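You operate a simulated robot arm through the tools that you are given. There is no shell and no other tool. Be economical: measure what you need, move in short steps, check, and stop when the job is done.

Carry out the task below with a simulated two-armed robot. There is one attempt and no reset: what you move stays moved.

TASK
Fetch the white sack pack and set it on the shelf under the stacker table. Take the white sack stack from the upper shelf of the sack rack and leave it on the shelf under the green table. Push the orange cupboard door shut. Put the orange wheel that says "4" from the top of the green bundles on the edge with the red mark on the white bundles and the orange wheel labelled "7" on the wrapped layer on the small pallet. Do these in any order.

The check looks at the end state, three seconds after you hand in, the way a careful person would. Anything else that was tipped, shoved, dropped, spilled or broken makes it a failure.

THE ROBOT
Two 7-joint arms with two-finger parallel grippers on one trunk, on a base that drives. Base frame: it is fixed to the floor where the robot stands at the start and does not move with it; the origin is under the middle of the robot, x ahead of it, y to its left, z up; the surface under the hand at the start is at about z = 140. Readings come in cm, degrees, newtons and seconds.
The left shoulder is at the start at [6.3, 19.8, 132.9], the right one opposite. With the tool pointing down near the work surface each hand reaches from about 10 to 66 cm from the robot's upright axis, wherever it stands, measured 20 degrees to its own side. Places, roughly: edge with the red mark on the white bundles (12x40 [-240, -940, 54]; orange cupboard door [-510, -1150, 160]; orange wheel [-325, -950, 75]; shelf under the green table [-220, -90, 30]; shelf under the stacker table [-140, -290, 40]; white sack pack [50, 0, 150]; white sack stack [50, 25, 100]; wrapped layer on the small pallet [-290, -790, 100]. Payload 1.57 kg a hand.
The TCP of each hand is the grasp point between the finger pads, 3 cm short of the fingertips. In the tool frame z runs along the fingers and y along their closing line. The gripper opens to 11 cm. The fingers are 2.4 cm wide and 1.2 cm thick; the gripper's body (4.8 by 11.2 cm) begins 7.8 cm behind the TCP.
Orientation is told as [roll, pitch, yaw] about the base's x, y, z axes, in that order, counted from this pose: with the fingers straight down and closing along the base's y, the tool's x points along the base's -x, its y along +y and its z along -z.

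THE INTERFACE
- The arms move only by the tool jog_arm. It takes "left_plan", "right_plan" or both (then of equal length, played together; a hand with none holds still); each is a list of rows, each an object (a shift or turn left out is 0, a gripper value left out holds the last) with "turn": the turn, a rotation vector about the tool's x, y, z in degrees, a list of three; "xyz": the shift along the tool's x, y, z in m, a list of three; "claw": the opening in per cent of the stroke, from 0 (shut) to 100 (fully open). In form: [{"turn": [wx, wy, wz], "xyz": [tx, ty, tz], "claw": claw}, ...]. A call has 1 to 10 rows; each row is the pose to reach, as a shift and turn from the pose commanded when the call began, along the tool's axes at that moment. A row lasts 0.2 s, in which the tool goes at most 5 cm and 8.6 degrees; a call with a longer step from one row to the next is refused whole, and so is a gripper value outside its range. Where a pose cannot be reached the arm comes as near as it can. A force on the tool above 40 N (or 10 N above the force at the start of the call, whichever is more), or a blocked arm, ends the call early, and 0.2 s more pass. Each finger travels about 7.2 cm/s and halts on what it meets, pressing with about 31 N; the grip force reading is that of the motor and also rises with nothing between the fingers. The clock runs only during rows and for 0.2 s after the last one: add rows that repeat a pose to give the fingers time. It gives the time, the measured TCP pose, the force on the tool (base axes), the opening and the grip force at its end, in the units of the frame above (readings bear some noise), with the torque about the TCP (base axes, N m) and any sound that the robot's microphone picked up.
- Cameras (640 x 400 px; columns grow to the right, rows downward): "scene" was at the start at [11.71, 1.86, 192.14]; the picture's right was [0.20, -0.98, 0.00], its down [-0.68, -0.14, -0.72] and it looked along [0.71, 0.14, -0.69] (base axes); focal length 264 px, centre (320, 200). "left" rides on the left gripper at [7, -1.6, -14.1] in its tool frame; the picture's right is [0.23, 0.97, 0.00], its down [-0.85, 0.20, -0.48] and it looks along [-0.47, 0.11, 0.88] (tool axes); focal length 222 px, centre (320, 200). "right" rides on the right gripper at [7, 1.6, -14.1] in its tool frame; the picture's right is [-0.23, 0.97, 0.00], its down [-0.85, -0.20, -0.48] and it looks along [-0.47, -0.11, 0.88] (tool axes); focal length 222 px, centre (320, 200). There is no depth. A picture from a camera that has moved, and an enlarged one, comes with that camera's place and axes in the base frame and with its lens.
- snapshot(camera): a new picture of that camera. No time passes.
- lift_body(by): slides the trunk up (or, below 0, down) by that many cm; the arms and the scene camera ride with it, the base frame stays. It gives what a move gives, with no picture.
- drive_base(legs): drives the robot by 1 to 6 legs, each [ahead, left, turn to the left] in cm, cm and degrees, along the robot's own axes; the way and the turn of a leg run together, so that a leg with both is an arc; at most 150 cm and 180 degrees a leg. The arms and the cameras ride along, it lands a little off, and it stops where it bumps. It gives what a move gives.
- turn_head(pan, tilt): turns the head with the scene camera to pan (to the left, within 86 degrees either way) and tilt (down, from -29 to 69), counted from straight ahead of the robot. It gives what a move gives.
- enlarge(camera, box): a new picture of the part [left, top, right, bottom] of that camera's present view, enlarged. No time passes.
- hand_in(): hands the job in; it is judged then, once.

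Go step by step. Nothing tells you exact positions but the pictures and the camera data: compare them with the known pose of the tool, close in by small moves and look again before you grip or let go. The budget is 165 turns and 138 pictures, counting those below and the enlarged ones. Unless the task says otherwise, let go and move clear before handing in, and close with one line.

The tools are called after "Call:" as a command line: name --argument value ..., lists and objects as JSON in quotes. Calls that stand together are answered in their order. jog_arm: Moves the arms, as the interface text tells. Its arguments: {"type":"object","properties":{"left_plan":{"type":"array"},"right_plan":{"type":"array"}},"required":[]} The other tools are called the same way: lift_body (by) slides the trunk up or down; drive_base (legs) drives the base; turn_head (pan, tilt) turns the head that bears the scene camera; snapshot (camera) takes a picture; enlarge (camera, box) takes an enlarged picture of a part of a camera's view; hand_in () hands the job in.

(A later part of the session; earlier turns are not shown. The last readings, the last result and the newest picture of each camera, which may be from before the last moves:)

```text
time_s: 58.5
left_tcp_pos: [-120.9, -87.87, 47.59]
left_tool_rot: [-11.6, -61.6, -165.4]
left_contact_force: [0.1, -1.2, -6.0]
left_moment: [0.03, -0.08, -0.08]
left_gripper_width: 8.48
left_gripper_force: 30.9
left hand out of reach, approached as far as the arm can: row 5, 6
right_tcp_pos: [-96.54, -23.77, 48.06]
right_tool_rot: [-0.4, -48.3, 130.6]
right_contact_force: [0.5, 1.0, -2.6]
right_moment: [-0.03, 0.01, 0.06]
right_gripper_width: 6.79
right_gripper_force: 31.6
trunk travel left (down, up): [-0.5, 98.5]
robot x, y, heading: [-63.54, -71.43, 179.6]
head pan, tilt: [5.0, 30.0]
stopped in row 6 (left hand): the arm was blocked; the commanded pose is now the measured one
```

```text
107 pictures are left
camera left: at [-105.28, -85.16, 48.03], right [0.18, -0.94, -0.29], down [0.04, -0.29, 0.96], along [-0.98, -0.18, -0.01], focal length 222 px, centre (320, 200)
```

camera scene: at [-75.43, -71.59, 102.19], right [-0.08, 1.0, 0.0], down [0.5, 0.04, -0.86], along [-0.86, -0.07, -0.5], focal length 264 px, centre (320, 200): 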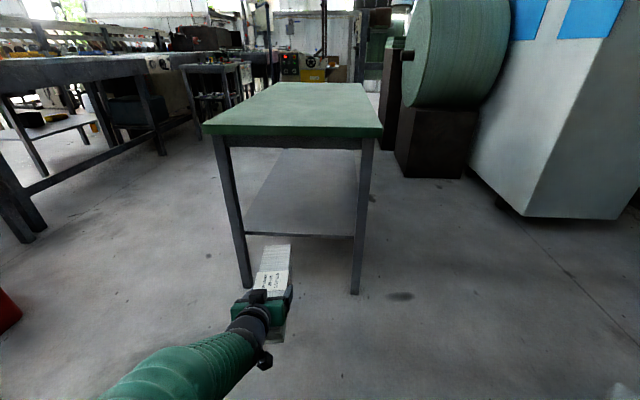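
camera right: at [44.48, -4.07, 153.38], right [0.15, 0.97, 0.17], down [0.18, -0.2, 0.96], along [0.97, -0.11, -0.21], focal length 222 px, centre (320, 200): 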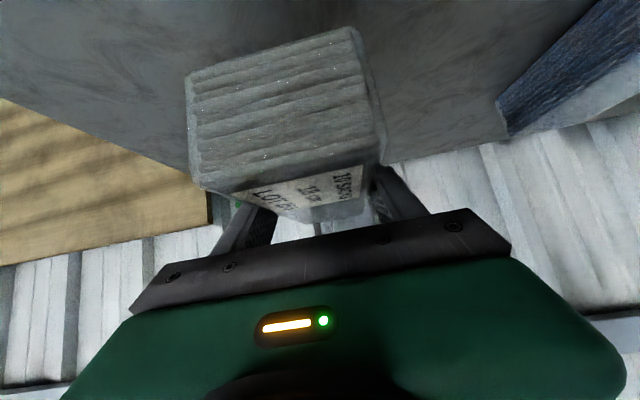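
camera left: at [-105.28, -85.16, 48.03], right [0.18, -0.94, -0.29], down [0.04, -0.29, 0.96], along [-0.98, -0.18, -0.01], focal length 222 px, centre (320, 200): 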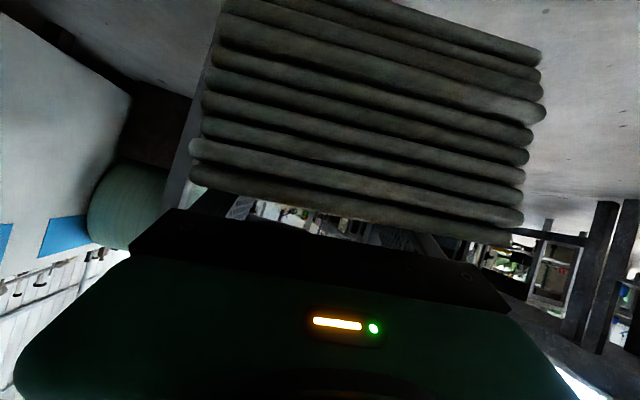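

The arm is near its inner limit and the hand has rolled ~5°. I extend it 8 cm forward while undoing the roll, then lower.

Call:
jog_arm --left_plan '[{"turn": [0, 0, 1.3], "xyz": [-0.009, 0, 0.018]}, {"turn": [0, 0, 2.6], "xyz": [-0.018, 0, 0.036]}, {"turn": [0, 0, 3.9], "xyz": [-0.027, 0, 0.054]}, {"turn": [0, 0, 5.2], "xyz": [-0.037, 0, 0.071]}, {"turn": [0, 0, 5.2], "xyz": [-0.037, 0, 0.071]}]'

Call:
snapshot --camera "scene"

```text
time_s: 59.9
left_tcp_pos: [-125.5, -90.02, 53.41]
left_tool_rot: [-11.6, -64.6, -165.8]
left_contact_force: [0.6, -3.4, -2.2]
left_moment: [0.09, -0.2, -0.13]
left_gripper_width: 8.49
left_gripper_force: 31.1
left hand out of reach, approached as far as the arm can: row 2, 3, 4, 5
right_tcp_pos: [-96.4, -23.84, 47.75]
right_tool_rot: [-0.5, -47.9, 130.6]
right_contact_force: [-0.3, 0.6, -3.1]
right_moment: [0.0, 0.01, 0.01]
right_gripper_width: 6.79
right_gripper_force: 31.2
trunk travel left (down, up): [-0.5, 98.5]
robot x, y, heading: [-63.5, -71.21, 179.3]
head pan, tilt: [5.0, 30.0]
stopped in row 5 (left hand): the arm was blocked; the commanded pose is now the measured one
```

```text
106 pictures are left
camera scene: at [-75.46, -71.63, 102.19], right [-0.08, 1.0, 0.0], down [0.5, 0.04, -0.86], along [-0.86, -0.07, -0.5], focal length 264 px, centre (320, 200)
```

scene: 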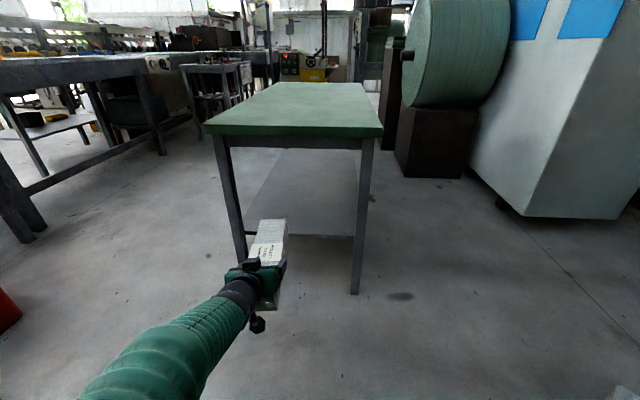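

The elbow probably meets the base this low. I raise the trunk 20 cm and reach down with the arm instead.

Call:
lift_body --by 20

Call:
jog_arm --left_plan '[{"turn": [0, 0, 1.3], "xyz": [0.025, 0, 0.012]}, {"turn": [0, 0, 2.6], "xyz": [0.05, 0, 0.024]}, {"turn": [0, 0, 3.9], "xyz": [0.075, 0, 0.036]}, {"turn": [0, 0, 5.2], "xyz": [0.1, 0, 0.048]}, {"turn": [0, 0, 5.2], "xyz": [0.12, 0, 0.058]}, {"turn": [0, 0, 5.2], "xyz": [0.12, 0, 0.058]}]'

```text
time_s: 62.1
left_tcp_pos: [-125.55, -89.29, 73.67]
left_tool_rot: [-11.8, -64.9, -166.3]
left_contact_force: [0.7, 0.6, -5.5]
left_moment: [0.02, -0.21, 0.02]
left_gripper_width: 8.48
left_gripper_force: 30.9
right_tcp_pos: [-96.33, -23.8, 67.96]
right_tool_rot: [-0.5, -48.0, 130.4]
right_contact_force: [-0.1, 0.8, -3.6]
right_moment: [-0.02, -0.02, -0.01]
right_gripper_width: 6.78
right_gripper_force: 30.8
trunk travel left (down, up): [-20.5, 78.5]
robot x, y, heading: [-63.43, -71.16, 179.5]
head pan, tilt: [5.0, 30.0]
```

```text
time_s: 63.7
left_tcp_pos: [-121.26, -90.22, 69.01]
left_tool_rot: [-10.4, -67.7, -165.8]
left_contact_force: [0.6, -1.3, -4.2]
left_moment: [0.01, -0.24, -0.03]
left_gripper_width: 8.51
left_gripper_force: 31.1
left hand out of reach, approached as far as the arm can: row 2, 3, 4, 5, 6
right_tcp_pos: [-96.4, -23.88, 67.87]
right_tool_rot: [-0.5, -47.9, 130.5]
right_contact_force: [-0.4, -0.1, -2.7]
right_moment: [0.05, 0.0, -0.01]
right_gripper_width: 6.8
right_gripper_force: 31.4
trunk travel left (down, up): [-20.5, 78.5]
robot x, y, heading: [-63.33, -70.98, 179.5]
head pan, tilt: [5.0, 30.0]
stopped in row 6 (left hand): the arm was blocked; the commanded pose is now the measured one
```

The limit looks like full elbow flexion (hand too near the shoulder). With the trunk higher I now extend the hand forward first.

Call:
jog_arm --left_plan '[{"xyz": [-0.009, 0, 0.023]}, {"xyz": [-0.018, 0, 0.046]}, {"xyz": [-0.027, 0, 0.069]}, {"xyz": [-0.037, 0, 0.092]}, {"xyz": [-0.037, 0, 0.092]}]'

Call:
snapshot --camera "scene"

```text
time_s: 65.1
left_tcp_pos: [-125.81, -92.68, 76.11]
left_tool_rot: [-27.2, -69.5, -147.9]
left_contact_force: [0.7, -0.1, -5.9]
left_moment: [0.01, -0.18, 0.0]
left_gripper_width: 8.51
left_gripper_force: 30.9
left hand out of reach, approached as far as the arm can: row 1, 2, 3, 4, 5
right_tcp_pos: [-96.44, -23.81, 67.51]
right_tool_rot: [-0.6, -47.7, 130.4]
right_contact_force: [-0.1, -0.1, -2.8]
right_moment: [0.01, -0.01, 0.0]
right_gripper_width: 6.78
right_gripper_force: 30.6
trunk travel left (down, up): [-20.5, 78.5]
robot x, y, heading: [-62.92, -71.01, 179.4]
head pan, tilt: [5.0, 30.0]
stopped in row 5 (left hand): the arm was blocked; the commanded pose is now the measured one
```

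```text
105 pictures are left
camera scene: at [-75.48, -71.61, 122.06], right [-0.08, 1.0, 0.0], down [0.5, 0.04, -0.86], along [-0.86, -0.07, -0.5], focal length 264 px, centre (320, 200)
```

scene: 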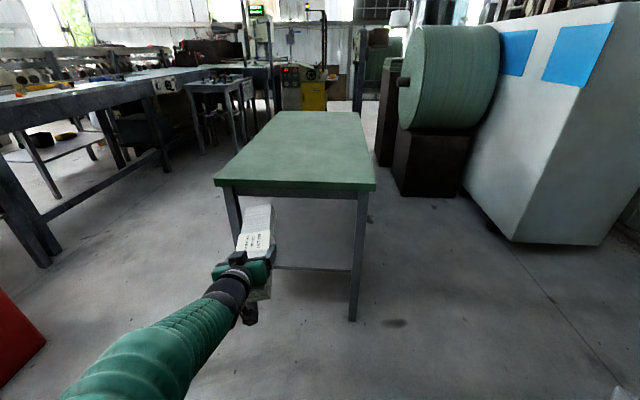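

The hand got twisted (elbow pushed outward). I restore its orientation while going up, where there is room.

Call:
jog_arm --left_plan '[{"turn": [0.4, 2.6, 2.2], "xyz": [-0.015, -0.014, 0]}, {"turn": [0.8, 5.2, 4.4], "xyz": [-0.03, -0.029, 0]}, {"turn": [1.2, 7.9, 6.6], "xyz": [-0.045, -0.043, 0]}, {"turn": [1.6, 10.5, 8.8], "xyz": [-0.06, -0.058, 0]}, {"turn": [2, 13.1, 11], "xyz": [-0.073, -0.072, 0]}, {"turn": [2, 13.1, 11], "xyz": [-0.073, -0.072, 0]}]'

Call:
snapshot --camera "scene"

```text
time_s: 66.5
left_tcp_pos: [-128.64, -87.41, 84.4]
left_tool_rot: [-9.9, -63.3, -173.2]
left_contact_force: [0.3, -0.3, -4.4]
left_moment: [0.0, -0.21, -0.07]
left_gripper_width: 8.51
left_gripper_force: 30.6
left hand out of reach, approached as far as the arm can: row 3, 4, 5, 6
right_tcp_pos: [-96.34, -23.7, 67.77]
right_tool_rot: [-0.4, -47.8, 130.4]
right_contact_force: [0.2, 0.3, -2.8]
right_moment: [0.01, -0.03, -0.03]
right_gripper_width: 6.8
right_gripper_force: 30.8
trunk travel left (down, up): [-20.5, 78.5]
robot x, y, heading: [-63.3, -70.86, 179.2]
head pan, tilt: [5.0, 30.0]
```

```text
104 pictures are left
camera scene: at [-75.47, -71.57, 122.27], right [-0.08, 1.0, 0.0], down [0.5, 0.04, -0.86], along [-0.86, -0.07, -0.5], focal length 264 px, centre (320, 200)
```

scene: 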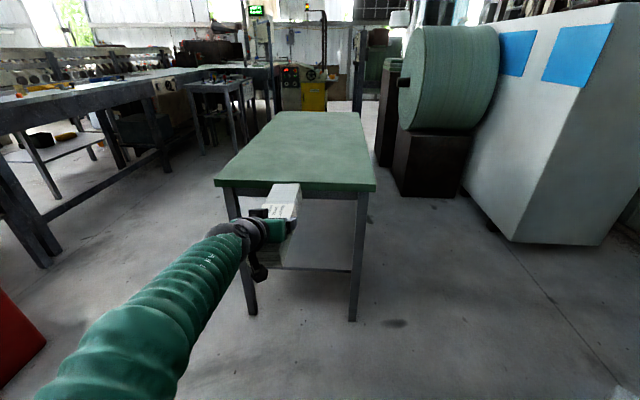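

Nearly restored (about 4° off). From here I try a diagonal: forward and down with the remaining correction.

Call:
jog_arm --left_plan '[{"turn": [0, 1, 1], "xyz": [0.011, 0.002, 0.018]}, {"turn": [0, 2, 2], "xyz": [0.026, 0.004, 0.036]}, {"turn": [0, 3, 3], "xyz": [0.04, 0.006, 0.054]}, {"turn": [0, 4, 4], "xyz": [0.054, 0.008, 0.072]}, {"turn": [0, 4, 4], "xyz": [0.067, 0.0095, 0.089]}, {"turn": [0, 4, 4], "xyz": [0.067, 0.0095, 0.089]}]'

Call:
snapshot --camera "scene"

```text
time_s: 68.1
left_tcp_pos: [-128.04, -86.42, 80.4]
left_tool_rot: [-10.0, -63.4, -175.9]
left_contact_force: [0.9, -0.2, -5.5]
left_moment: [-0.03, -0.18, -0.02]
left_gripper_width: 8.47
left_gripper_force: 30.9
left hand out of reach, approached as far as the arm can: row 2, 3, 4, 5, 6
right_tcp_pos: [-96.41, -23.82, 67.63]
right_tool_rot: [-0.5, -47.8, 130.5]
right_contact_force: [0.0, 1.3, -2.5]
right_moment: [0.0, 0.0, -0.01]
right_gripper_width: 6.79
right_gripper_force: 30.9
trunk travel left (down, up): [-20.5, 78.5]
robot x, y, heading: [-63.86, -71.32, 179.3]
head pan, tilt: [5.0, 30.0]
stopped in row 6 (left hand): the arm was blocked; the commanded pose is now the measured one
```

```text
103 pictures are left
camera scene: at [-75.48, -71.59, 122.2], right [-0.08, 1.0, 0.0], down [0.5, 0.04, -0.86], along [-0.86, -0.07, -0.5], focal length 264 px, centre (320, 200)
```

scene: 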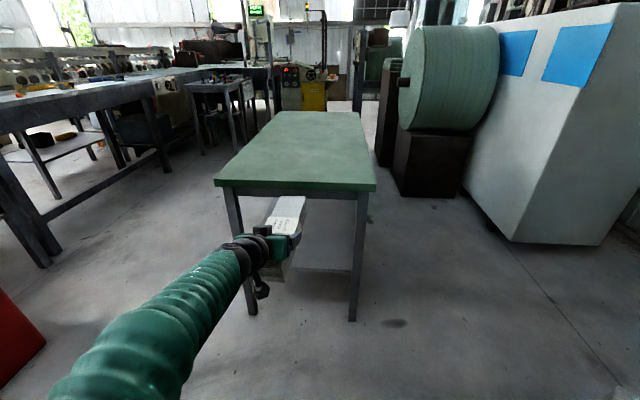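

The hand can't point flatter than the forearm when low, so this grip won't reach the shelf level. I'll set the stack on the green table top for a moment and regrasp it with a steeper hand; first raise and level it.

Call:
lift_body --by 10

Call:
jog_arm --left_plan '[{"turn": [0, 0, 0], "xyz": [-0.03, 0, -0.02]}, {"turn": [0, 1.5, 2], "xyz": [-0.054, 0, -0.03]}, {"turn": [0, 3, 4], "xyz": [-0.054, 0, -0.035]}, {"turn": [0, 4.5, 5], "xyz": [-0.054, 0, -0.04]}, {"turn": [0, 4.5, 5], "xyz": [-0.054, 0, -0.04]}]'

Call:
turn_head --pan 0 --tilt 69

Call:
snapshot --camera "scene"

```text
time_s: 69.4
left_tcp_pos: [-128.08, -86.22, 90.74]
left_tool_rot: [-9.8, -63.4, -176.0]
left_contact_force: [0.5, -0.3, -5.6]
left_moment: [0.0, -0.19, 0.02]
left_gripper_width: 8.48
left_gripper_force: 31.1
right_tcp_pos: [-96.31, -23.8, 77.76]
right_tool_rot: [-0.4, -47.8, 130.4]
right_contact_force: [0.8, 0.2, -2.8]
right_moment: [-0.05, -0.03, 0.02]
right_gripper_width: 6.78
right_gripper_force: 30.6
trunk travel left (down, up): [-30.5, 68.5]
robot x, y, heading: [-63.51, -71.26, 179.5]
head pan, tilt: [5.0, 30.0]
```

```text
time_s: 70.1
left_tcp_pos: [-126.95, -89.43, 99.59]
left_tool_rot: [-24.3, -63.5, -164.2]
left_contact_force: [-0.3, 0.1, -6.1]
left_moment: [-0.03, -0.18, 0.02]
left_gripper_width: 8.5
left_gripper_force: 31.3
right_tcp_pos: [-96.35, -23.9, 77.47]
right_tool_rot: [-0.4, -47.8, 130.5]
right_contact_force: [0.1, 0.2, -2.8]
right_moment: [0.01, -0.01, 0.06]
right_gripper_width: 6.77
right_gripper_force: 31.3
trunk travel left (down, up): [-30.5, 68.5]
robot x, y, heading: [-63.42, -71.33, 179.6]
head pan, tilt: [5.0, 30.0]
stopped in row 3 (left hand): the arm was blocked; the commanded pose is now the measured one
```

```text
time_s: 71.2
left_tcp_pos: [-126.9, -89.42, 99.56]
left_tool_rot: [-24.3, -63.5, -164.0]
left_contact_force: [-0.6, 0.6, -5.4]
left_moment: [-0.05, -0.18, -0.01]
left_gripper_width: 8.48
left_gripper_force: 30.9
right_tcp_pos: [-96.38, -23.78, 77.77]
right_tool_rot: [-0.5, -47.7, 130.5]
right_contact_force: [0.4, 0.3, -2.7]
right_moment: [0.01, 0.01, -0.01]
right_gripper_width: 6.78
right_gripper_force: 31.0
trunk travel left (down, up): [-30.5, 68.5]
robot x, y, heading: [-63.74, -70.8, 179.4]
head pan, tilt: [0.0, 68.8]
```

```text
102 pictures are left
camera scene: at [-72.08, -70.86, 127.05], right [0.01, 1.0, 0.0], down [0.93, -0.01, -0.36], along [-0.36, 0.0, -0.93], focal length 264 px, centre (320, 200)
```

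scene: 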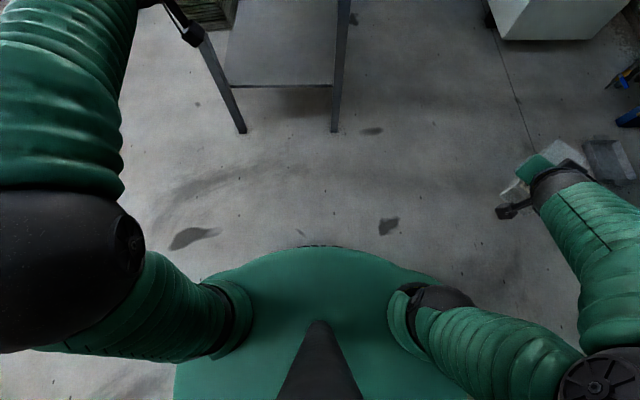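

I now see the arms from above: the right arm, with its elbow out to the side, has room downward, while the left elbow stands straight up. I bring the left hand to the mirrored side pose so its elbow goes out too.

Call:
jog_arm --left_plan '[{"turn": [-5.4, 0.1, -1.7], "xyz": [0.0163, 0.0262, -0.0292]}, {"turn": [-10.8, 0.2, -3.5], "xyz": [0.0327, 0.0524, -0.0584]}, {"turn": [-16.2, 0.2, -5.2], "xyz": [0.049, 0.0786, -0.0876]}, {"turn": [-21.6, 0.3, -6.9], "xyz": [0.0654, 0.1048, -0.1168]}, {"turn": [-27, 0.4, -8.6], "xyz": [0.0818, 0.131, -0.146]}, {"turn": [-32.3, 0.5, -10.4], "xyz": [0.0981, 0.1572, -0.1752]}, {"turn": [-37.7, 0.6, -12.1], "xyz": [0.1145, 0.1834, -0.2044]}, {"turn": [-43.1, 0.6, -13.8], "xyz": [0.1308, 0.2096, -0.2336]}, {"turn": [-48.5, 0.7, -15.6], "xyz": [0.1472, 0.2358, -0.2628]}, {"turn": [-53.9, 0.8, -17.3], "xyz": [0.1635, 0.262, -0.292]}]'

Call:
snapshot --camera "scene"

```text
time_s: 71.8
left_tcp_pos: [-121.55, -98.27, 94.87]
left_tool_rot: [-32.5, -55.7, -145.7]
left_contact_force: [0.0, -0.2, -4.9]
left_moment: [0.02, -0.2, 0.02]
left_gripper_width: 8.48
left_gripper_force: 31.0
right_tcp_pos: [-96.21, -23.9, 77.77]
right_tool_rot: [-0.6, -48.0, 130.5]
right_contact_force: [-0.1, -0.7, -1.8]
right_moment: [-0.01, 0.01, -0.02]
right_gripper_width: 6.77
right_gripper_force: 31.1
trunk travel left (down, up): [-30.5, 68.5]
robot x, y, heading: [-63.39, -71.4, 179.4]
head pan, tilt: [0.0, 68.8]
stopped in row 3 (left hand): the arm was blocked; the commanded pose is now the measured one
```

```text
101 pictures are left
camera scene: at [-72.02, -71.06, 127.12], right [0.01, 1.0, 0.0], down [0.93, -0.01, -0.36], along [-0.36, 0.0, -0.93], focal length 264 px, centre (320, 200)
```

scene: 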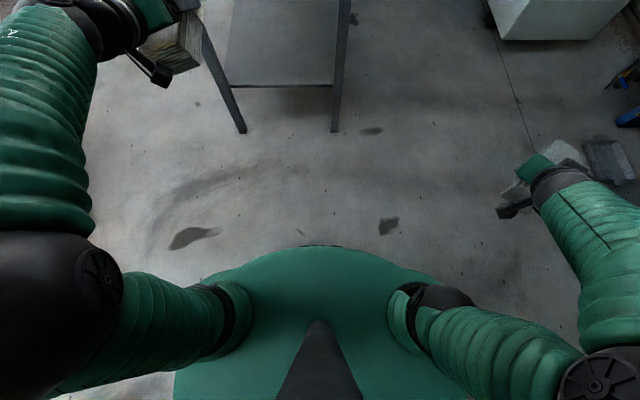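

It moves in the right way but too fast for the joints. I continue slower.

Call:
jog_arm --left_plan '[{"turn": [-2.7, -0.3, -0.4], "xyz": [0.007, 0.014, -0.012]}, {"turn": [-5.4, -0.7, -0.9], "xyz": [0.013, 0.028, -0.023]}, {"turn": [-8.2, -1.0, -1.3], "xyz": [0.02, 0.042, -0.035]}, {"turn": [-10.9, -1.3, -1.8], "xyz": [0.027, 0.056, -0.047]}, {"turn": [-13.7, -1.7, -2.2], "xyz": [0.033, 0.07, -0.059]}, {"turn": [-16.4, -2.0, -2.7], "xyz": [0.04, 0.085, -0.07]}, {"turn": [-19.2, -2.3, -3.1], "xyz": [0.047, 0.099, -0.082]}, {"turn": [-21.9, -2.7, -3.5], "xyz": [0.053, 0.113, -0.094]}, {"turn": [-24.6, -3.0, -4.0], "xyz": [0.06, 0.127, -0.106]}, {"turn": [-27.4, -3.4, -4.4], "xyz": [0.067, 0.141, -0.118]}]'

Call:
snapshot --camera "scene"

```text
time_s: 72.8
left_tcp_pos: [-116.22, -104.37, 88.9]
left_tool_rot: [-31.0, -48.3, -136.9]
left_contact_force: [0.2, -0.8, -4.7]
left_moment: [0.04, -0.18, 0.01]
left_gripper_width: 8.51
left_gripper_force: 31.2
right_tcp_pos: [-96.29, -23.74, 78.09]
right_tool_rot: [-0.5, -47.9, 130.5]
right_contact_force: [-0.4, -0.1, -3.2]
right_moment: [-0.01, 0.01, 0.02]
right_gripper_width: 6.76
right_gripper_force: 31.3
trunk travel left (down, up): [-30.5, 68.5]
robot x, y, heading: [-63.21, -71.19, 179.4]
head pan, tilt: [0.0, 68.8]
stopped in row 4 (left hand): the arm was blocked; the commanded pose is now the measured one
```

```text
100 pictures are left
camera scene: at [-71.98, -70.99, 127.31], right [0.01, 1.0, 0.0], down [0.93, -0.01, -0.36], along [-0.36, 0.0, -0.93], focal length 264 px, centre (320, 200)
```

scene: 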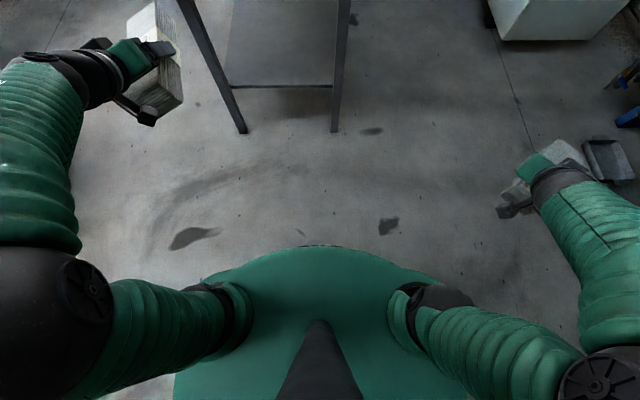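

Progress again; I continue toward the side pose.

Call:
jog_arm --left_plan '[{"turn": [-3.6, -1.2, -0.1], "xyz": [0.005, 0.019, -0.013]}, {"turn": [-7.3, -2.3, -0.2], "xyz": [0.011, 0.038, -0.026]}, {"turn": [-10.9, -3.5, -0.3], "xyz": [0.016, 0.057, -0.04]}, {"turn": [-14.6, -4.6, -0.4], "xyz": [0.021, 0.076, -0.053]}, {"turn": [-18.2, -5.8, -0.5], "xyz": [0.026, 0.095, -0.066]}, {"turn": [-21.8, -7, -0.6], "xyz": [0.032, 0.114, -0.079]}, {"turn": [-25.5, -8.1, -0.7], "xyz": [0.037, 0.133, -0.092]}, {"turn": [-29.1, -9.3, -0.8], "xyz": [0.042, 0.152, -0.106]}, {"turn": [-32.8, -10.4, -0.9], "xyz": [0.048, 0.171, -0.119]}, {"turn": [-36.4, -11.6, -1], "xyz": [0.053, 0.19, -0.132]}]'

Call:
snapshot --camera "scene"

```text
time_s: 74.5
left_tcp_pos: [-109.12, -108.57, 83.82]
left_tool_rot: [-8.4, -54.0, -143.7]
left_contact_force: [-0.3, 1.0, -5.7]
left_moment: [0.09, -0.15, -0.04]
left_gripper_width: 8.49
left_gripper_force: 30.7
left hand out of reach, approached as far as the arm can: row 5, 6, 7, 8
right_tcp_pos: [-96.32, -23.83, 77.58]
right_tool_rot: [-0.4, -47.9, 130.4]
right_contact_force: [-0.3, -0.8, -3.6]
right_moment: [-0.05, 0.0, -0.02]
right_gripper_width: 6.8
right_gripper_force: 31.1
trunk travel left (down, up): [-30.5, 68.5]
robot x, y, heading: [-63.48, -70.79, 179.5]
head pan, tilt: [0.0, 68.8]
stopped in row 8 (left hand): the arm was blocked; the commanded pose is now the measured one
```

```text
99 pictures are left
camera scene: at [-72.02, -70.88, 126.93], right [0.01, 1.0, 0.0], down [0.93, -0.01, -0.36], along [-0.36, 0.0, -0.93], focal length 264 px, centre (320, 200)
```

scene: 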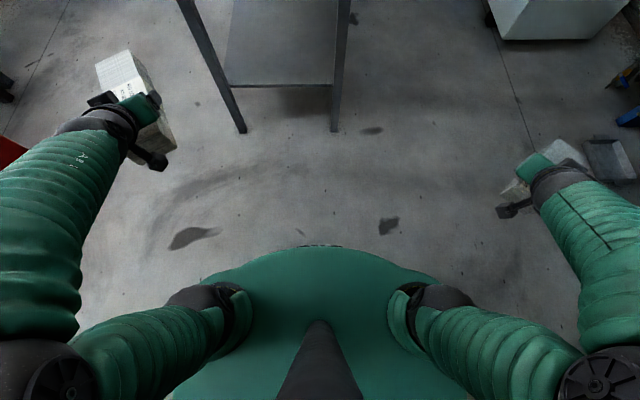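

The left arm is now almost the mirror of the right one, elbow out. I level the stack and test going down.

Call:
jog_arm --left_plan '[{"turn": [0, -0.7, 1], "xyz": [0.012, 0.001, 0.009]}, {"turn": [0, -1.3, 2], "xyz": [0.024, 0.003, 0.018]}, {"turn": [0, -2, 3], "xyz": [0.036, 0.004, 0.026]}, {"turn": [0, -2.7, 4], "xyz": [0.048, 0.005, 0.035]}, {"turn": [0, -3.3, 5], "xyz": [0.061, 0.006, 0.044]}, {"turn": [0, -4, 6], "xyz": [0.073, 0.008, 0.053]}, {"turn": [0, -4, 6], "xyz": [0.085, 0.009, 0.062]}, {"turn": [0, -4, 6], "xyz": [0.097, 0.01, 0.07]}]'

Call:
snapshot --camera "scene"

```text
time_s: 76.3
left_tcp_pos: [-109.78, -109.11, 75.75]
left_tool_rot: [-0.8, -58.2, -152.2]
left_contact_force: [0.2, 0.3, -4.9]
left_moment: [0.09, -0.18, 0.01]
left_gripper_width: 8.5
left_gripper_force: 31.2
left hand out of reach, approached as far as the arm can: row 5, 6, 7, 8
right_tcp_pos: [-96.38, -23.78, 77.74]
right_tool_rot: [-0.3, -48.1, 130.5]
right_contact_force: [0.3, -0.2, -2.4]
right_moment: [-0.01, -0.01, 0.0]
right_gripper_width: 6.77
right_gripper_force: 31.1
trunk travel left (down, up): [-30.5, 68.5]
robot x, y, heading: [-63.47, -71.31, 179.5]
head pan, tilt: [0.0, 68.8]
```

```text
98 pictures are left
camera scene: at [-72.01, -70.98, 127.05], right [0.01, 1.0, 0.0], down [0.93, -0.01, -0.36], along [-0.36, 0.0, -0.93], focal length 264 px, centre (320, 200)
```

scene: 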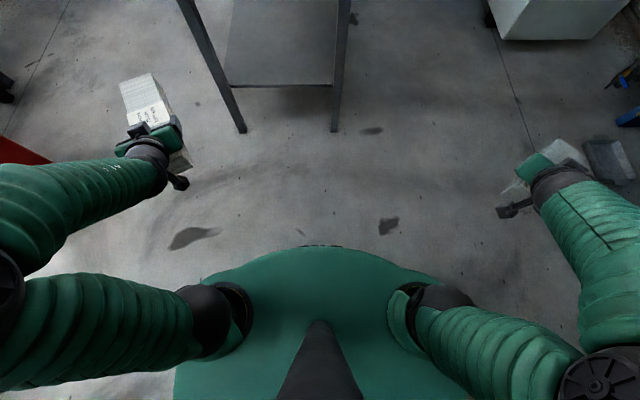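

Now the stack is level at only 5 cm above shoulder height and the elbow is out. I try further: forward and down.

Call:
jog_arm --left_plan '[{"xyz": [0.006, 0, 0.0155]}, {"xyz": [0.012, 0, 0.031]}, {"xyz": [0.018, 0, 0.0465]}, {"xyz": [0.024, 0, 0.062]}, {"xyz": [0.03, 0, 0.0775]}, {"xyz": [0.036, 0, 0.093]}, {"xyz": [0.036, 0, 0.093]}]'

Call:
snapshot --camera "scene"

```text
time_s: 77.9
left_tcp_pos: [-113.64, -111.0, 70.52]
left_tool_rot: [0.2, -58.7, -152.9]
left_contact_force: [-0.2, 0.3, -5.9]
left_moment: [0.08, -0.16, 0.0]
left_gripper_width: 8.49
left_gripper_force: 31.4
left hand out of reach, approached as far as the arm can: row 1, 5, 6, 7
right_tcp_pos: [-96.33, -23.85, 77.9]
right_tool_rot: [-0.4, -47.9, 130.5]
right_contact_force: [-0.4, 0.2, -2.9]
right_moment: [-0.02, -0.01, -0.01]
right_gripper_width: 6.79
right_gripper_force: 31.3
trunk travel left (down, up): [-30.5, 68.5]
robot x, y, heading: [-63.42, -71.35, 179.1]
head pan, tilt: [0.0, 68.8]
```

```text
97 pictures are left
camera scene: at [-72.02, -71.02, 127.06], right [0.01, 1.0, 0.0], down [0.93, -0.01, -0.36], along [-0.36, 0.0, -0.93], focal length 264 px, centre (320, 200)
```

scene: 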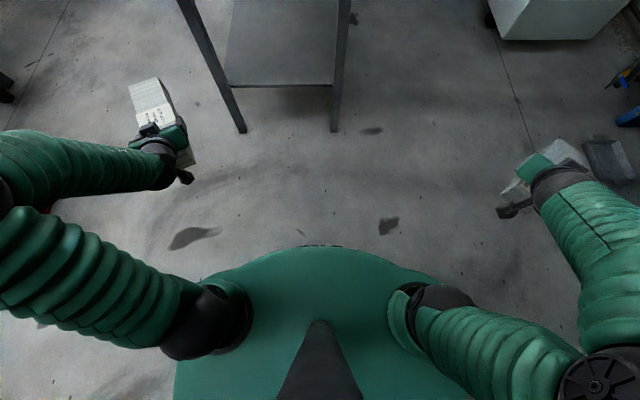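

The stack is level with the hand at shoulder height, which suits the low shelf. I shift sideways so the hand enters between the table legs, lower the trunk, and drive closer.

Call:
drive_base --legs '[[0, -23, 0]]'

Call:
lift_body --by -26

Call:
drive_base --legs '[[40, 0, 0]]'

Call:
turn_head --pan 5 --tilt 60

Call:
snapshot --camera "scene"

Call:
snapshot --camera "left"

```text
time_s: 79.6
left_tcp_pos: [-113.33, -88.5, 70.43]
left_tool_rot: [-0.4, -58.6, -152.6]
left_contact_force: [-0.1, -0.4, -6.2]
left_moment: [0.06, -0.16, 0.0]
left_gripper_width: 8.51
left_gripper_force: 30.5
right_tcp_pos: [-96.43, -1.69, 78.3]
right_tool_rot: [-0.7, -48.4, 131.1]
right_contact_force: [-1.0, 0.2, -2.7]
right_moment: [0.0, -0.04, -0.06]
right_gripper_width: 6.8
right_gripper_force: 30.7
trunk travel left (down, up): [-30.5, 68.5]
robot x, y, heading: [-63.36, -48.14, 179.3]
head pan, tilt: [0.0, 68.8]
```

```text
time_s: 82.3
left_tcp_pos: [-113.31, -88.25, 44.64]
left_tool_rot: [0.2, -58.8, -153.0]
left_contact_force: [0.6, 0.5, -5.4]
left_moment: [0.08, -0.16, 0.02]
left_gripper_width: 8.5
left_gripper_force: 31.1
right_tcp_pos: [-96.2, -1.07, 51.9]
right_tool_rot: [-0.3, -48.2, 130.7]
right_contact_force: [0.2, -0.5, -3.5]
right_moment: [-0.03, 0.03, 0.0]
right_gripper_width: 6.78
right_gripper_force: 31.0
trunk travel left (down, up): [-4.5, 94.5]
robot x, y, heading: [-63.44, -48.33, 179.1]
head pan, tilt: [0.0, 68.8]
```

```text
time_s: 84.8
left_tcp_pos: [-152.7, -88.22, 44.75]
left_tool_rot: [0.3, -58.8, -152.7]
left_contact_force: [0.4, 0.4, -5.3]
left_moment: [0.12, -0.19, 0.01]
left_gripper_width: 8.48
left_gripper_force: 30.8
right_tcp_pos: [-136.18, -1.1, 52.06]
right_tool_rot: [-0.3, -48.2, 131.2]
right_contact_force: [-0.8, 1.0, -2.9]
right_moment: [-0.01, -0.01, -0.03]
right_gripper_width: 6.81
right_gripper_force: 30.9
trunk travel left (down, up): [-4.5, 94.5]
robot x, y, heading: [-102.47, -47.86, 179.8]
head pan, tilt: [0.0, 68.8]
```

```text
time_s: 85.5
left_tcp_pos: [-152.71, -88.18, 44.7]
left_tool_rot: [0.2, -58.6, -152.7]
left_contact_force: [-0.2, 0.6, -6.2]
left_moment: [0.09, -0.17, -0.01]
left_gripper_width: 8.5
left_gripper_force: 31.4
right_tcp_pos: [-136.24, -1.03, 51.88]
right_tool_rot: [-0.2, -48.1, 131.1]
right_contact_force: [-0.2, -0.5, -2.7]
right_moment: [0.02, -0.02, -0.02]
right_gripper_width: 6.77
right_gripper_force: 31.2
trunk travel left (down, up): [-4.5, 94.5]
robot x, y, heading: [-102.79, -47.97, 179.7]
head pan, tilt: [5.0, 60.0]
```

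```text
96 pictures are left
camera scene: at [-112.5, -48.56, 101.99], right [-0.08, 1.0, 0.0], down [0.86, 0.07, -0.5], along [-0.5, -0.04, -0.87], focal length 264 px, centre (320, 200)
```

scene: 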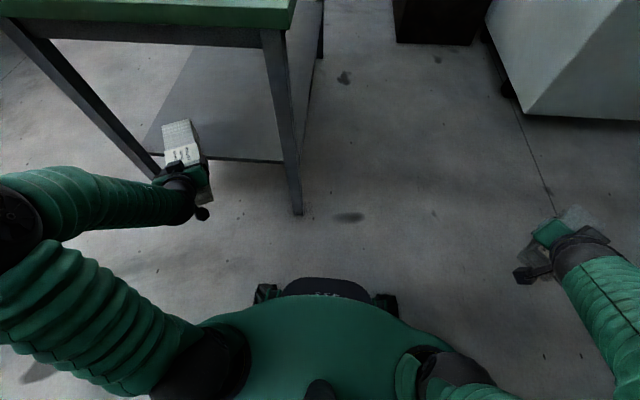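

```text
95 pictures are left
camera left: at [-139.52, -79.54, 45.87], right [0.56, -0.81, -0.19], down [0.06, -0.19, 0.98], along [-0.83, -0.56, -0.06], focal length 222 px, centre (320, 200)
```

left: 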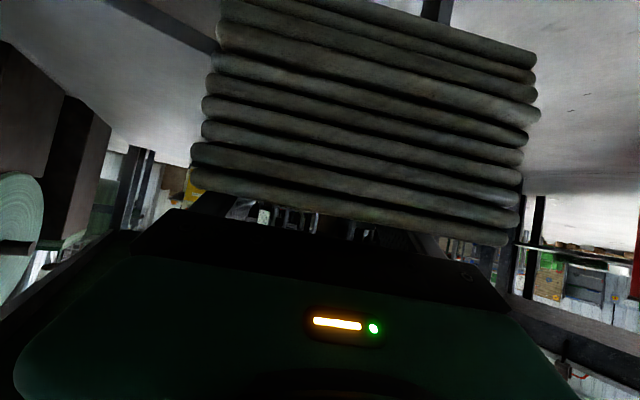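

The base front is at rel 31 and must stay short of the near legs. I turn 6° right and shift, then approach most of the way.

Call:
drive_base --legs '[[0, 0, -6], [0, 8.5, 0], [16, 0, 0]]'

Call:
snapshot --camera "scene"

```text
time_s: 88.1
left_tcp_pos: [-173.09, -89.6, 44.73]
left_tool_rot: [0.4, -58.9, -158.6]
left_contact_force: [0.8, -0.4, -4.8]
left_moment: [0.08, -0.19, 0.04]
left_gripper_width: 8.5
left_gripper_force: 31.2
right_tcp_pos: [-147.82, -4.74, 51.77]
right_tool_rot: [-0.1, -48.2, 125.3]
right_contact_force: [-1.0, 0.4, -3.1]
right_moment: [0.01, -0.01, 0.01]
right_gripper_width: 6.78
right_gripper_force: 31.1
trunk travel left (down, up): [-4.5, 94.5]
robot x, y, heading: [-119.44, -54.94, 173.7]
head pan, tilt: [5.0, 60.0]
```

```text
94 pictures are left
camera scene: at [-129.04, -54.23, 101.99], right [0.02, 1.0, 0.0], down [0.87, -0.02, -0.5], along [-0.5, 0.01, -0.87], focal length 264 px, centre (320, 200)
```

scene: 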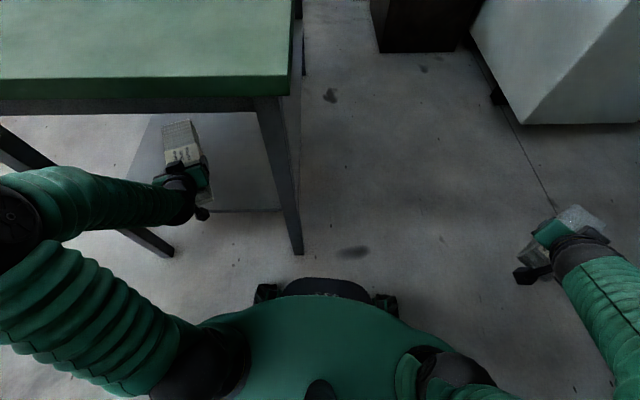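

About 9 cm remain between base/elbow and table. I go 6 cm further and look.

Call:
drive_base --legs '[[6, 0, 0]]'

Call:
lift_body --by -3

Call:
snapshot --camera "scene"

Call:
snapshot --camera "left"

```text
time_s: 89.1
left_tcp_pos: [-179.28, -89.09, 44.69]
left_tool_rot: [0.2, -58.7, -158.5]
left_contact_force: [-0.9, 0.8, -6.1]
left_moment: [0.07, -0.17, 0.03]
left_gripper_width: 8.48
left_gripper_force: 31.0
right_tcp_pos: [-153.81, -4.01, 51.85]
right_tool_rot: [-0.2, -48.0, 125.2]
right_contact_force: [0.4, -1.0, -3.0]
right_moment: [-0.01, 0.01, 0.03]
right_gripper_width: 6.79
right_gripper_force: 30.6
trunk travel left (down, up): [-4.5, 94.5]
robot x, y, heading: [-125.46, -54.37, 173.7]
head pan, tilt: [5.0, 60.0]
```

```text
time_s: 89.8
left_tcp_pos: [-179.23, -89.0, 41.61]
left_tool_rot: [0.2, -58.8, -158.5]
left_contact_force: [-0.3, 0.1, -6.5]
left_moment: [0.07, -0.17, 0.01]
left_gripper_width: 8.47
left_gripper_force: 31.0
right_tcp_pos: [-153.73, -3.99, 48.8]
right_tool_rot: [-0.2, -48.1, 125.1]
right_contact_force: [-0.5, 0.1, -2.9]
right_moment: [-0.03, 0.02, 0.02]
right_gripper_width: 6.78
right_gripper_force: 31.0
trunk travel left (down, up): [-1.5, 97.5]
robot x, y, heading: [-125.3, -54.47, 173.7]
head pan, tilt: [5.0, 60.0]
```

```text
93 pictures are left
camera scene: at [-135.07, -53.66, 98.93], right [0.02, 1.0, 0.0], down [0.87, -0.02, -0.5], along [-0.5, 0.01, -0.87], focal length 264 px, centre (320, 200)
```

scene: 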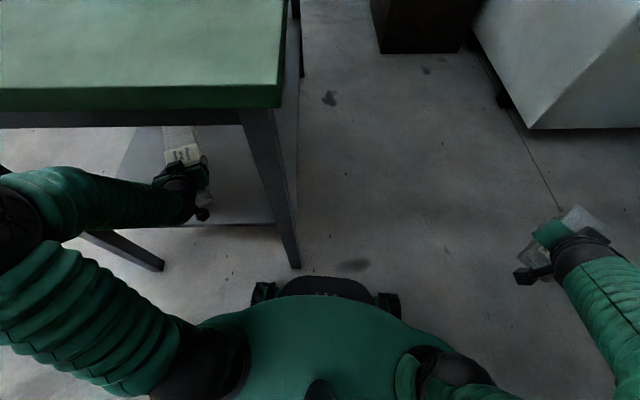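

```text
92 pictures are left
camera left: at [-165.08, -81.7, 42.84], right [0.47, -0.86, -0.19], down [0.04, -0.2, 0.98], along [-0.88, -0.47, -0.06], focal length 222 px, centre (320, 200)
```

left: 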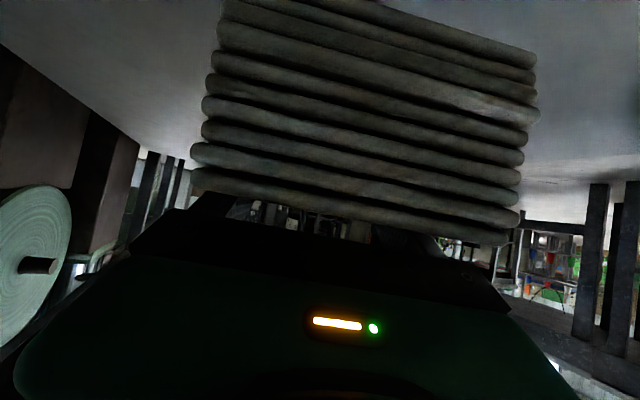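

Shelf is at about z 34–37, so the stack should be nearly touching. I lower in small steps and watch the force.

Call:
lift_body --by -1

Call:
jog_arm --left_plan '[{"xyz": [0.004, 0, 0.003]}, {"xyz": [0.009, 0, 0.005]}, {"xyz": [0.009, 0, 0.005]}]'

```text
time_s: 90.4
left_tcp_pos: [-179.18, -89.02, 40.56]
left_tool_rot: [0.2, -58.7, -158.6]
left_contact_force: [0.0, 0.2, -5.4]
left_moment: [0.06, -0.13, 0.0]
left_gripper_width: 8.48
left_gripper_force: 30.9
right_tcp_pos: [-153.76, -4.08, 47.77]
right_tool_rot: [-0.2, -48.0, 125.2]
right_contact_force: [0.0, 0.3, -2.7]
right_moment: [0.01, -0.03, 0.01]
right_gripper_width: 6.8
right_gripper_force: 31.0
trunk travel left (down, up): [-0.5, 98.5]
robot x, y, heading: [-125.4, -54.09, 173.7]
head pan, tilt: [5.0, 60.0]
```

```text
time_s: 91.2
left_tcp_pos: [-178.83, -88.57, 40.37]
left_tool_rot: [0.2, -58.7, -158.5]
left_contact_force: [0.1, 0.2, -5.7]
left_moment: [0.09, -0.18, 0.01]
left_gripper_width: 8.49
left_gripper_force: 31.4
left hand out of reach, approached as far as the arm can: row 2, 3
right_tcp_pos: [-153.81, -4.06, 47.93]
right_tool_rot: [-0.2, -47.9, 125.3]
right_contact_force: [0.7, -0.3, -2.8]
right_moment: [-0.02, 0.02, 0.02]
right_gripper_width: 6.81
right_gripper_force: 31.2
trunk travel left (down, up): [-0.5, 98.5]
robot x, y, heading: [-125.86, -54.11, 173.9]
head pan, tilt: [5.0, 60.0]
```

No contact yet at 40.4 and the arm is at its limit. A slightly steeper hand gives more room down: I pitch 6° nose-down while lowering.

Call:
jog_arm --left_plan '[{"turn": [0, 2, 0], "xyz": [0.004, 0, 0.002]}, {"turn": [0, 4, 0], "xyz": [0.008, 0, 0.004]}, {"turn": [0, 6, 0], "xyz": [0.013, 0, 0.007]}, {"turn": [0, 6, 0], "xyz": [0.017, 0, 0.01]}, {"turn": [0, 6, 0], "xyz": [0.017, 0, 0.01]}]'

Call:
enlarge --camera "scene" --box '[60, 90, 300, 240]'

```text
time_s: 92.4
left_tcp_pos: [-178.48, -88.65, 38.89]
left_tool_rot: [0.1, -52.7, -158.5]
left_contact_force: [0.4, 0.2, -5.2]
left_moment: [0.03, -0.17, 0.02]
left_gripper_width: 8.49
left_gripper_force: 30.6
left hand out of reach, approached as far as the arm can: row 4, 5
right_tcp_pos: [-153.87, -4.0, 47.72]
right_tool_rot: [-0.2, -48.1, 125.2]
right_contact_force: [0.3, 0.5, -3.0]
right_moment: [-0.02, -0.01, 0.02]
right_gripper_width: 6.79
right_gripper_force: 31.3
trunk travel left (down, up): [-0.5, 98.5]
robot x, y, heading: [-125.55, -53.87, 173.7]
head pan, tilt: [5.0, 60.0]
```

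```text
2.67 times, centred on (180, 165) of scene
camera zoom: at [-135.08, -53.66, 97.99], right [0.02, 1.0, 0.0], down [0.87, -0.02, -0.5], along [-0.5, 0.01, -0.87], focal length 704 px, centre (693, 293)
```

zoom: 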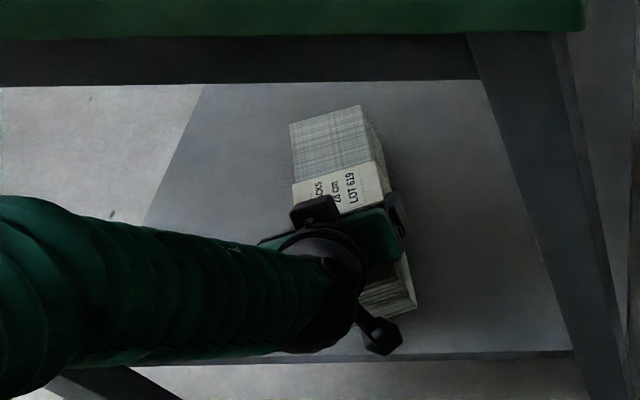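

The stack is well inside the shelf edge but not touching yet. I continue the same way another step.

Call:
jog_arm --left_plan '[{"turn": [0, 1.5, 0], "xyz": [0.004, 0, 0.003]}, {"turn": [0, 3, 0], "xyz": [0.008, 0, 0.006]}, {"turn": [0, 4.5, 0], "xyz": [0.012, 0, 0.009]}, {"turn": [0, 6, 0], "xyz": [0.016, 0, 0.012]}, {"turn": [0, 6, 0], "xyz": [0.016, 0, 0.012]}]'

Call:
snapshot --camera "left"

```text
time_s: 93.6
left_tcp_pos: [-177.84, -88.37, 37.65]
left_tool_rot: [0.3, -46.8, -158.4]
left_contact_force: [-3.6, -1.7, 1.1]
left_moment: [-0.19, 1.26, 0.19]
left_gripper_width: 8.5
left_gripper_force: 31.0
left hand out of reach, approached as far as the arm can: row 2, 3, 4, 5
right_tcp_pos: [-153.64, -4.09, 47.88]
right_tool_rot: [-0.1, -47.9, 125.1]
right_contact_force: [1.2, 1.0, -1.7]
right_moment: [0.02, -0.06, -0.02]
right_gripper_width: 6.77
right_gripper_force: 31.5
trunk travel left (down, up): [-0.5, 98.5]
robot x, y, heading: [-125.52, -54.08, 173.8]
head pan, tilt: [5.0, 60.0]
```

```text
90 pictures are left
camera left: at [-164.47, -81.24, 42.09], right [0.5, -0.85, -0.16], down [-0.15, -0.27, 0.95], along [-0.85, -0.46, -0.26], focal length 222 px, centre (320, 200)
```

left: 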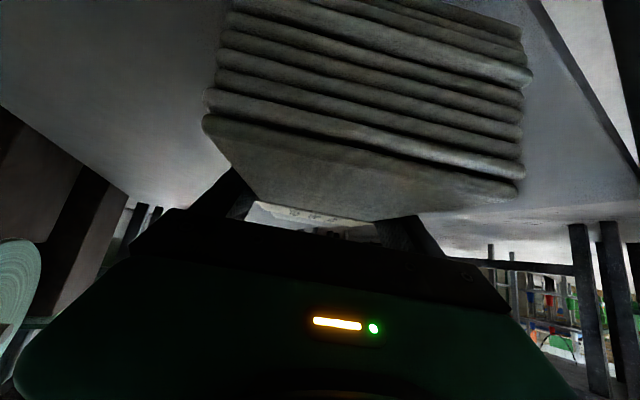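

The nose rests on the shelf and the stack has pivoted level in the fingers. I open slowly.

Call:
jog_arm --left_plan '[{"claw": 80}, {"claw": 84}, {"claw": 90}, {"claw": 100}, {"claw": 100}]'

Call:
snapshot --camera "left"

Call:
enlarge --camera "scene" --box '[60, 90, 300, 240]'

```text
time_s: 94.8
left_tcp_pos: [-177.94, -88.35, 37.58]
left_tool_rot: [0.3, -46.8, -158.4]
left_contact_force: [0.0, 0.3, -0.5]
left_moment: [-0.02, 0.02, 0.01]
left_gripper_width: 11.02
left_gripper_force: 0.0
right_tcp_pos: [-153.77, -4.0, 47.85]
right_tool_rot: [-0.2, -48.0, 125.1]
right_contact_force: [0.3, 0.0, -1.9]
right_moment: [0.0, -0.02, -0.01]
right_gripper_width: 6.77
right_gripper_force: 31.1
trunk travel left (down, up): [-0.5, 98.5]
robot x, y, heading: [-125.55, -54.22, 173.8]
head pan, tilt: [5.0, 60.0]
```

```text
89 pictures are left
camera left: at [-164.48, -81.23, 42.06], right [0.5, -0.85, -0.16], down [-0.15, -0.27, 0.95], along [-0.85, -0.46, -0.26], focal length 222 px, centre (320, 200)
```

left: 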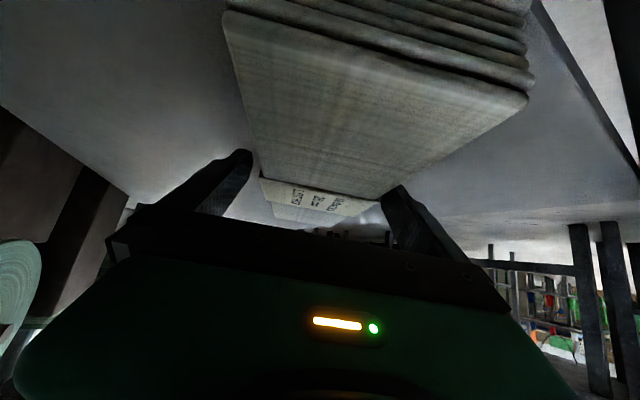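

```text
2.67 times, centred on (180, 165) of scene
camera zoom: at [-135.01, -53.61, 98.0], right [0.02, 1.0, 0.0], down [0.87, -0.02, -0.5], along [-0.5, 0.01, -0.87], focal length 704 px, centre (693, 293)
```

zoom: 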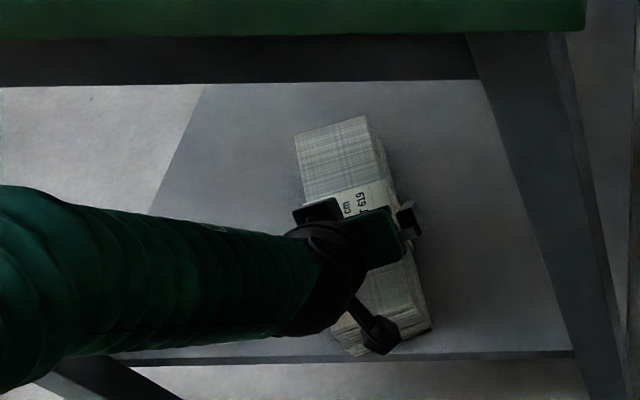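

The stack is down and released on the shelf. I raise 7 cm clear of it, back off, and check how it lies.

Call:
lift_body --by 7

Call:
drive_base --legs '[[-35, 0, 0]]'

Call:
snapshot --camera "scene"

```text
time_s: 95.9
left_tcp_pos: [-178.11, -88.3, 44.78]
left_tool_rot: [0.3, -46.9, -158.5]
left_contact_force: [-0.2, -0.5, -0.2]
left_moment: [-0.02, -0.04, 0.05]
left_gripper_width: 11.03
left_gripper_force: 0.2
right_tcp_pos: [-153.71, -3.93, 54.96]
right_tool_rot: [-0.3, -47.9, 125.1]
right_contact_force: [-0.3, -0.6, -2.7]
right_moment: [-0.02, 0.0, 0.0]
right_gripper_width: 6.78
right_gripper_force: 30.9
trunk travel left (down, up): [-7.5, 91.5]
robot x, y, heading: [-125.52, -54.15, 173.6]
head pan, tilt: [5.0, 60.0]
```

```text
time_s: 98.1
left_tcp_pos: [-143.62, -92.1, 44.67]
left_tool_rot: [0.2, -46.8, -158.3]
left_contact_force: [-0.1, -0.5, -0.4]
left_moment: [-0.01, -0.01, -0.02]
left_gripper_width: 11.01
left_gripper_force: 0.1
right_tcp_pos: [-119.67, -7.79, 54.91]
right_tool_rot: [-0.2, -48.1, 125.3]
right_contact_force: [0.4, 0.1, -2.9]
right_moment: [-0.03, 0.01, 0.03]
right_gripper_width: 6.78
right_gripper_force: 30.7
trunk travel left (down, up): [-7.5, 91.5]
robot x, y, heading: [-91.24, -57.98, 173.9]
head pan, tilt: [5.0, 60.0]
```

```text
87 pictures are left
camera scene: at [-100.7, -57.29, 104.99], right [0.02, 1.0, 0.0], down [0.87, -0.01, -0.5], along [-0.5, 0.01, -0.87], focal length 264 px, centre (320, 200)
```

scene: 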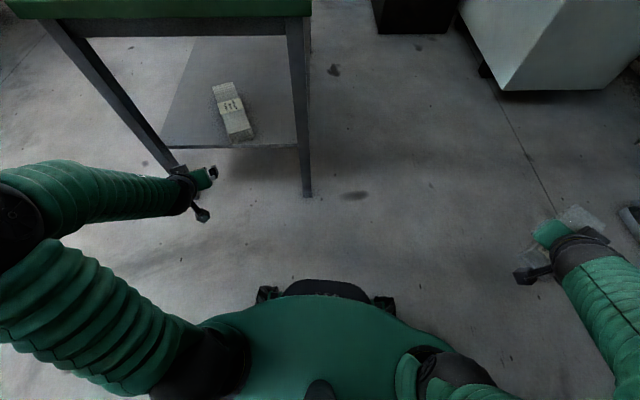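

Call:
enlarge --camera "scene" --box '[160, 50, 320, 150]'

```text
4.00 times, centred on (240, 100) of scene
camera zoom: at [-100.7, -57.29, 104.99], right [0.02, 1.0, 0.0], down [0.87, -0.01, -0.5], along [-0.5, 0.01, -0.87], focal length 1056 px, centre (640, 600)
```

zoom: 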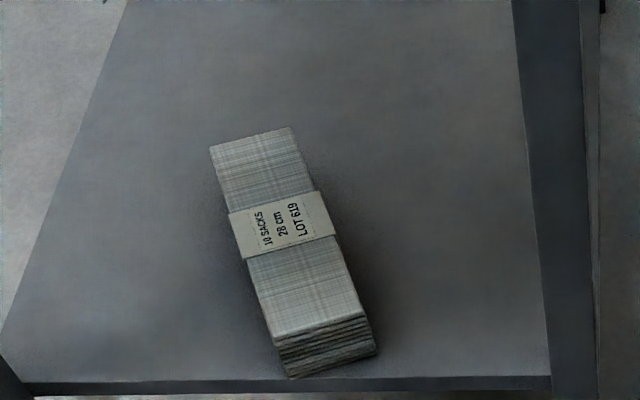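

The stack lies fully on the shelf under the green table. Next the pack: I turn left to face the stacker table and look.

Call:
drive_base --legs '[[0, 0, 96]]'

Call:
turn_head --pan -15 --tilt 22

Call:
snapshot --camera "scene"

```text
time_s: 102.5
left_tcp_pos: [-53.65, -107.94, 44.69]
left_tool_rot: [0.2, -46.9, -64.5]
left_contact_force: [0.2, 0.4, -1.1]
left_moment: [-0.01, -0.01, 0.0]
left_gripper_width: 10.98
left_gripper_force: 0.2
right_tcp_pos: [-139.26, -89.44, 54.84]
right_tool_rot: [-0.1, -48.1, -140.9]
right_contact_force: [0.5, 0.8, -2.7]
right_moment: [0.03, 0.0, -0.01]
right_gripper_width: 6.79
right_gripper_force: 30.6
trunk travel left (down, up): [-7.5, 91.5]
robot x, y, heading: [-90.67, -57.8, -92.3]
head pan, tilt: [5.0, 60.0]
```

```text
time_s: 103.5
left_tcp_pos: [-53.48, -107.83, 44.64]
left_tool_rot: [0.2, -46.8, -64.6]
left_contact_force: [0.0, -0.2, -1.1]
left_moment: [0.03, -0.02, -0.02]
left_gripper_width: 11.02
left_gripper_force: 0.1
right_tcp_pos: [-139.23, -89.46, 54.89]
right_tool_rot: [-0.1, -48.0, -141.0]
right_contact_force: [-0.6, -0.3, -2.1]
right_moment: [-0.03, 0.03, -0.02]
right_gripper_width: 6.78
right_gripper_force: 30.7
trunk travel left (down, up): [-7.5, 91.5]
robot x, y, heading: [-91.68, -57.89, -92.2]
head pan, tilt: [-15.0, 22.0]
```

```text
85 pictures are left
camera scene: at [-93.82, -69.74, 110.48], right [-0.95, 0.3, 0.0], down [0.11, 0.36, -0.93], along [-0.28, -0.88, -0.38], focal length 264 px, centre (320, 200)
```

scene: 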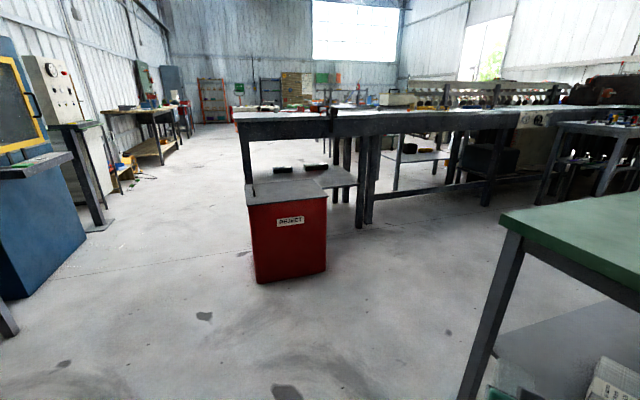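

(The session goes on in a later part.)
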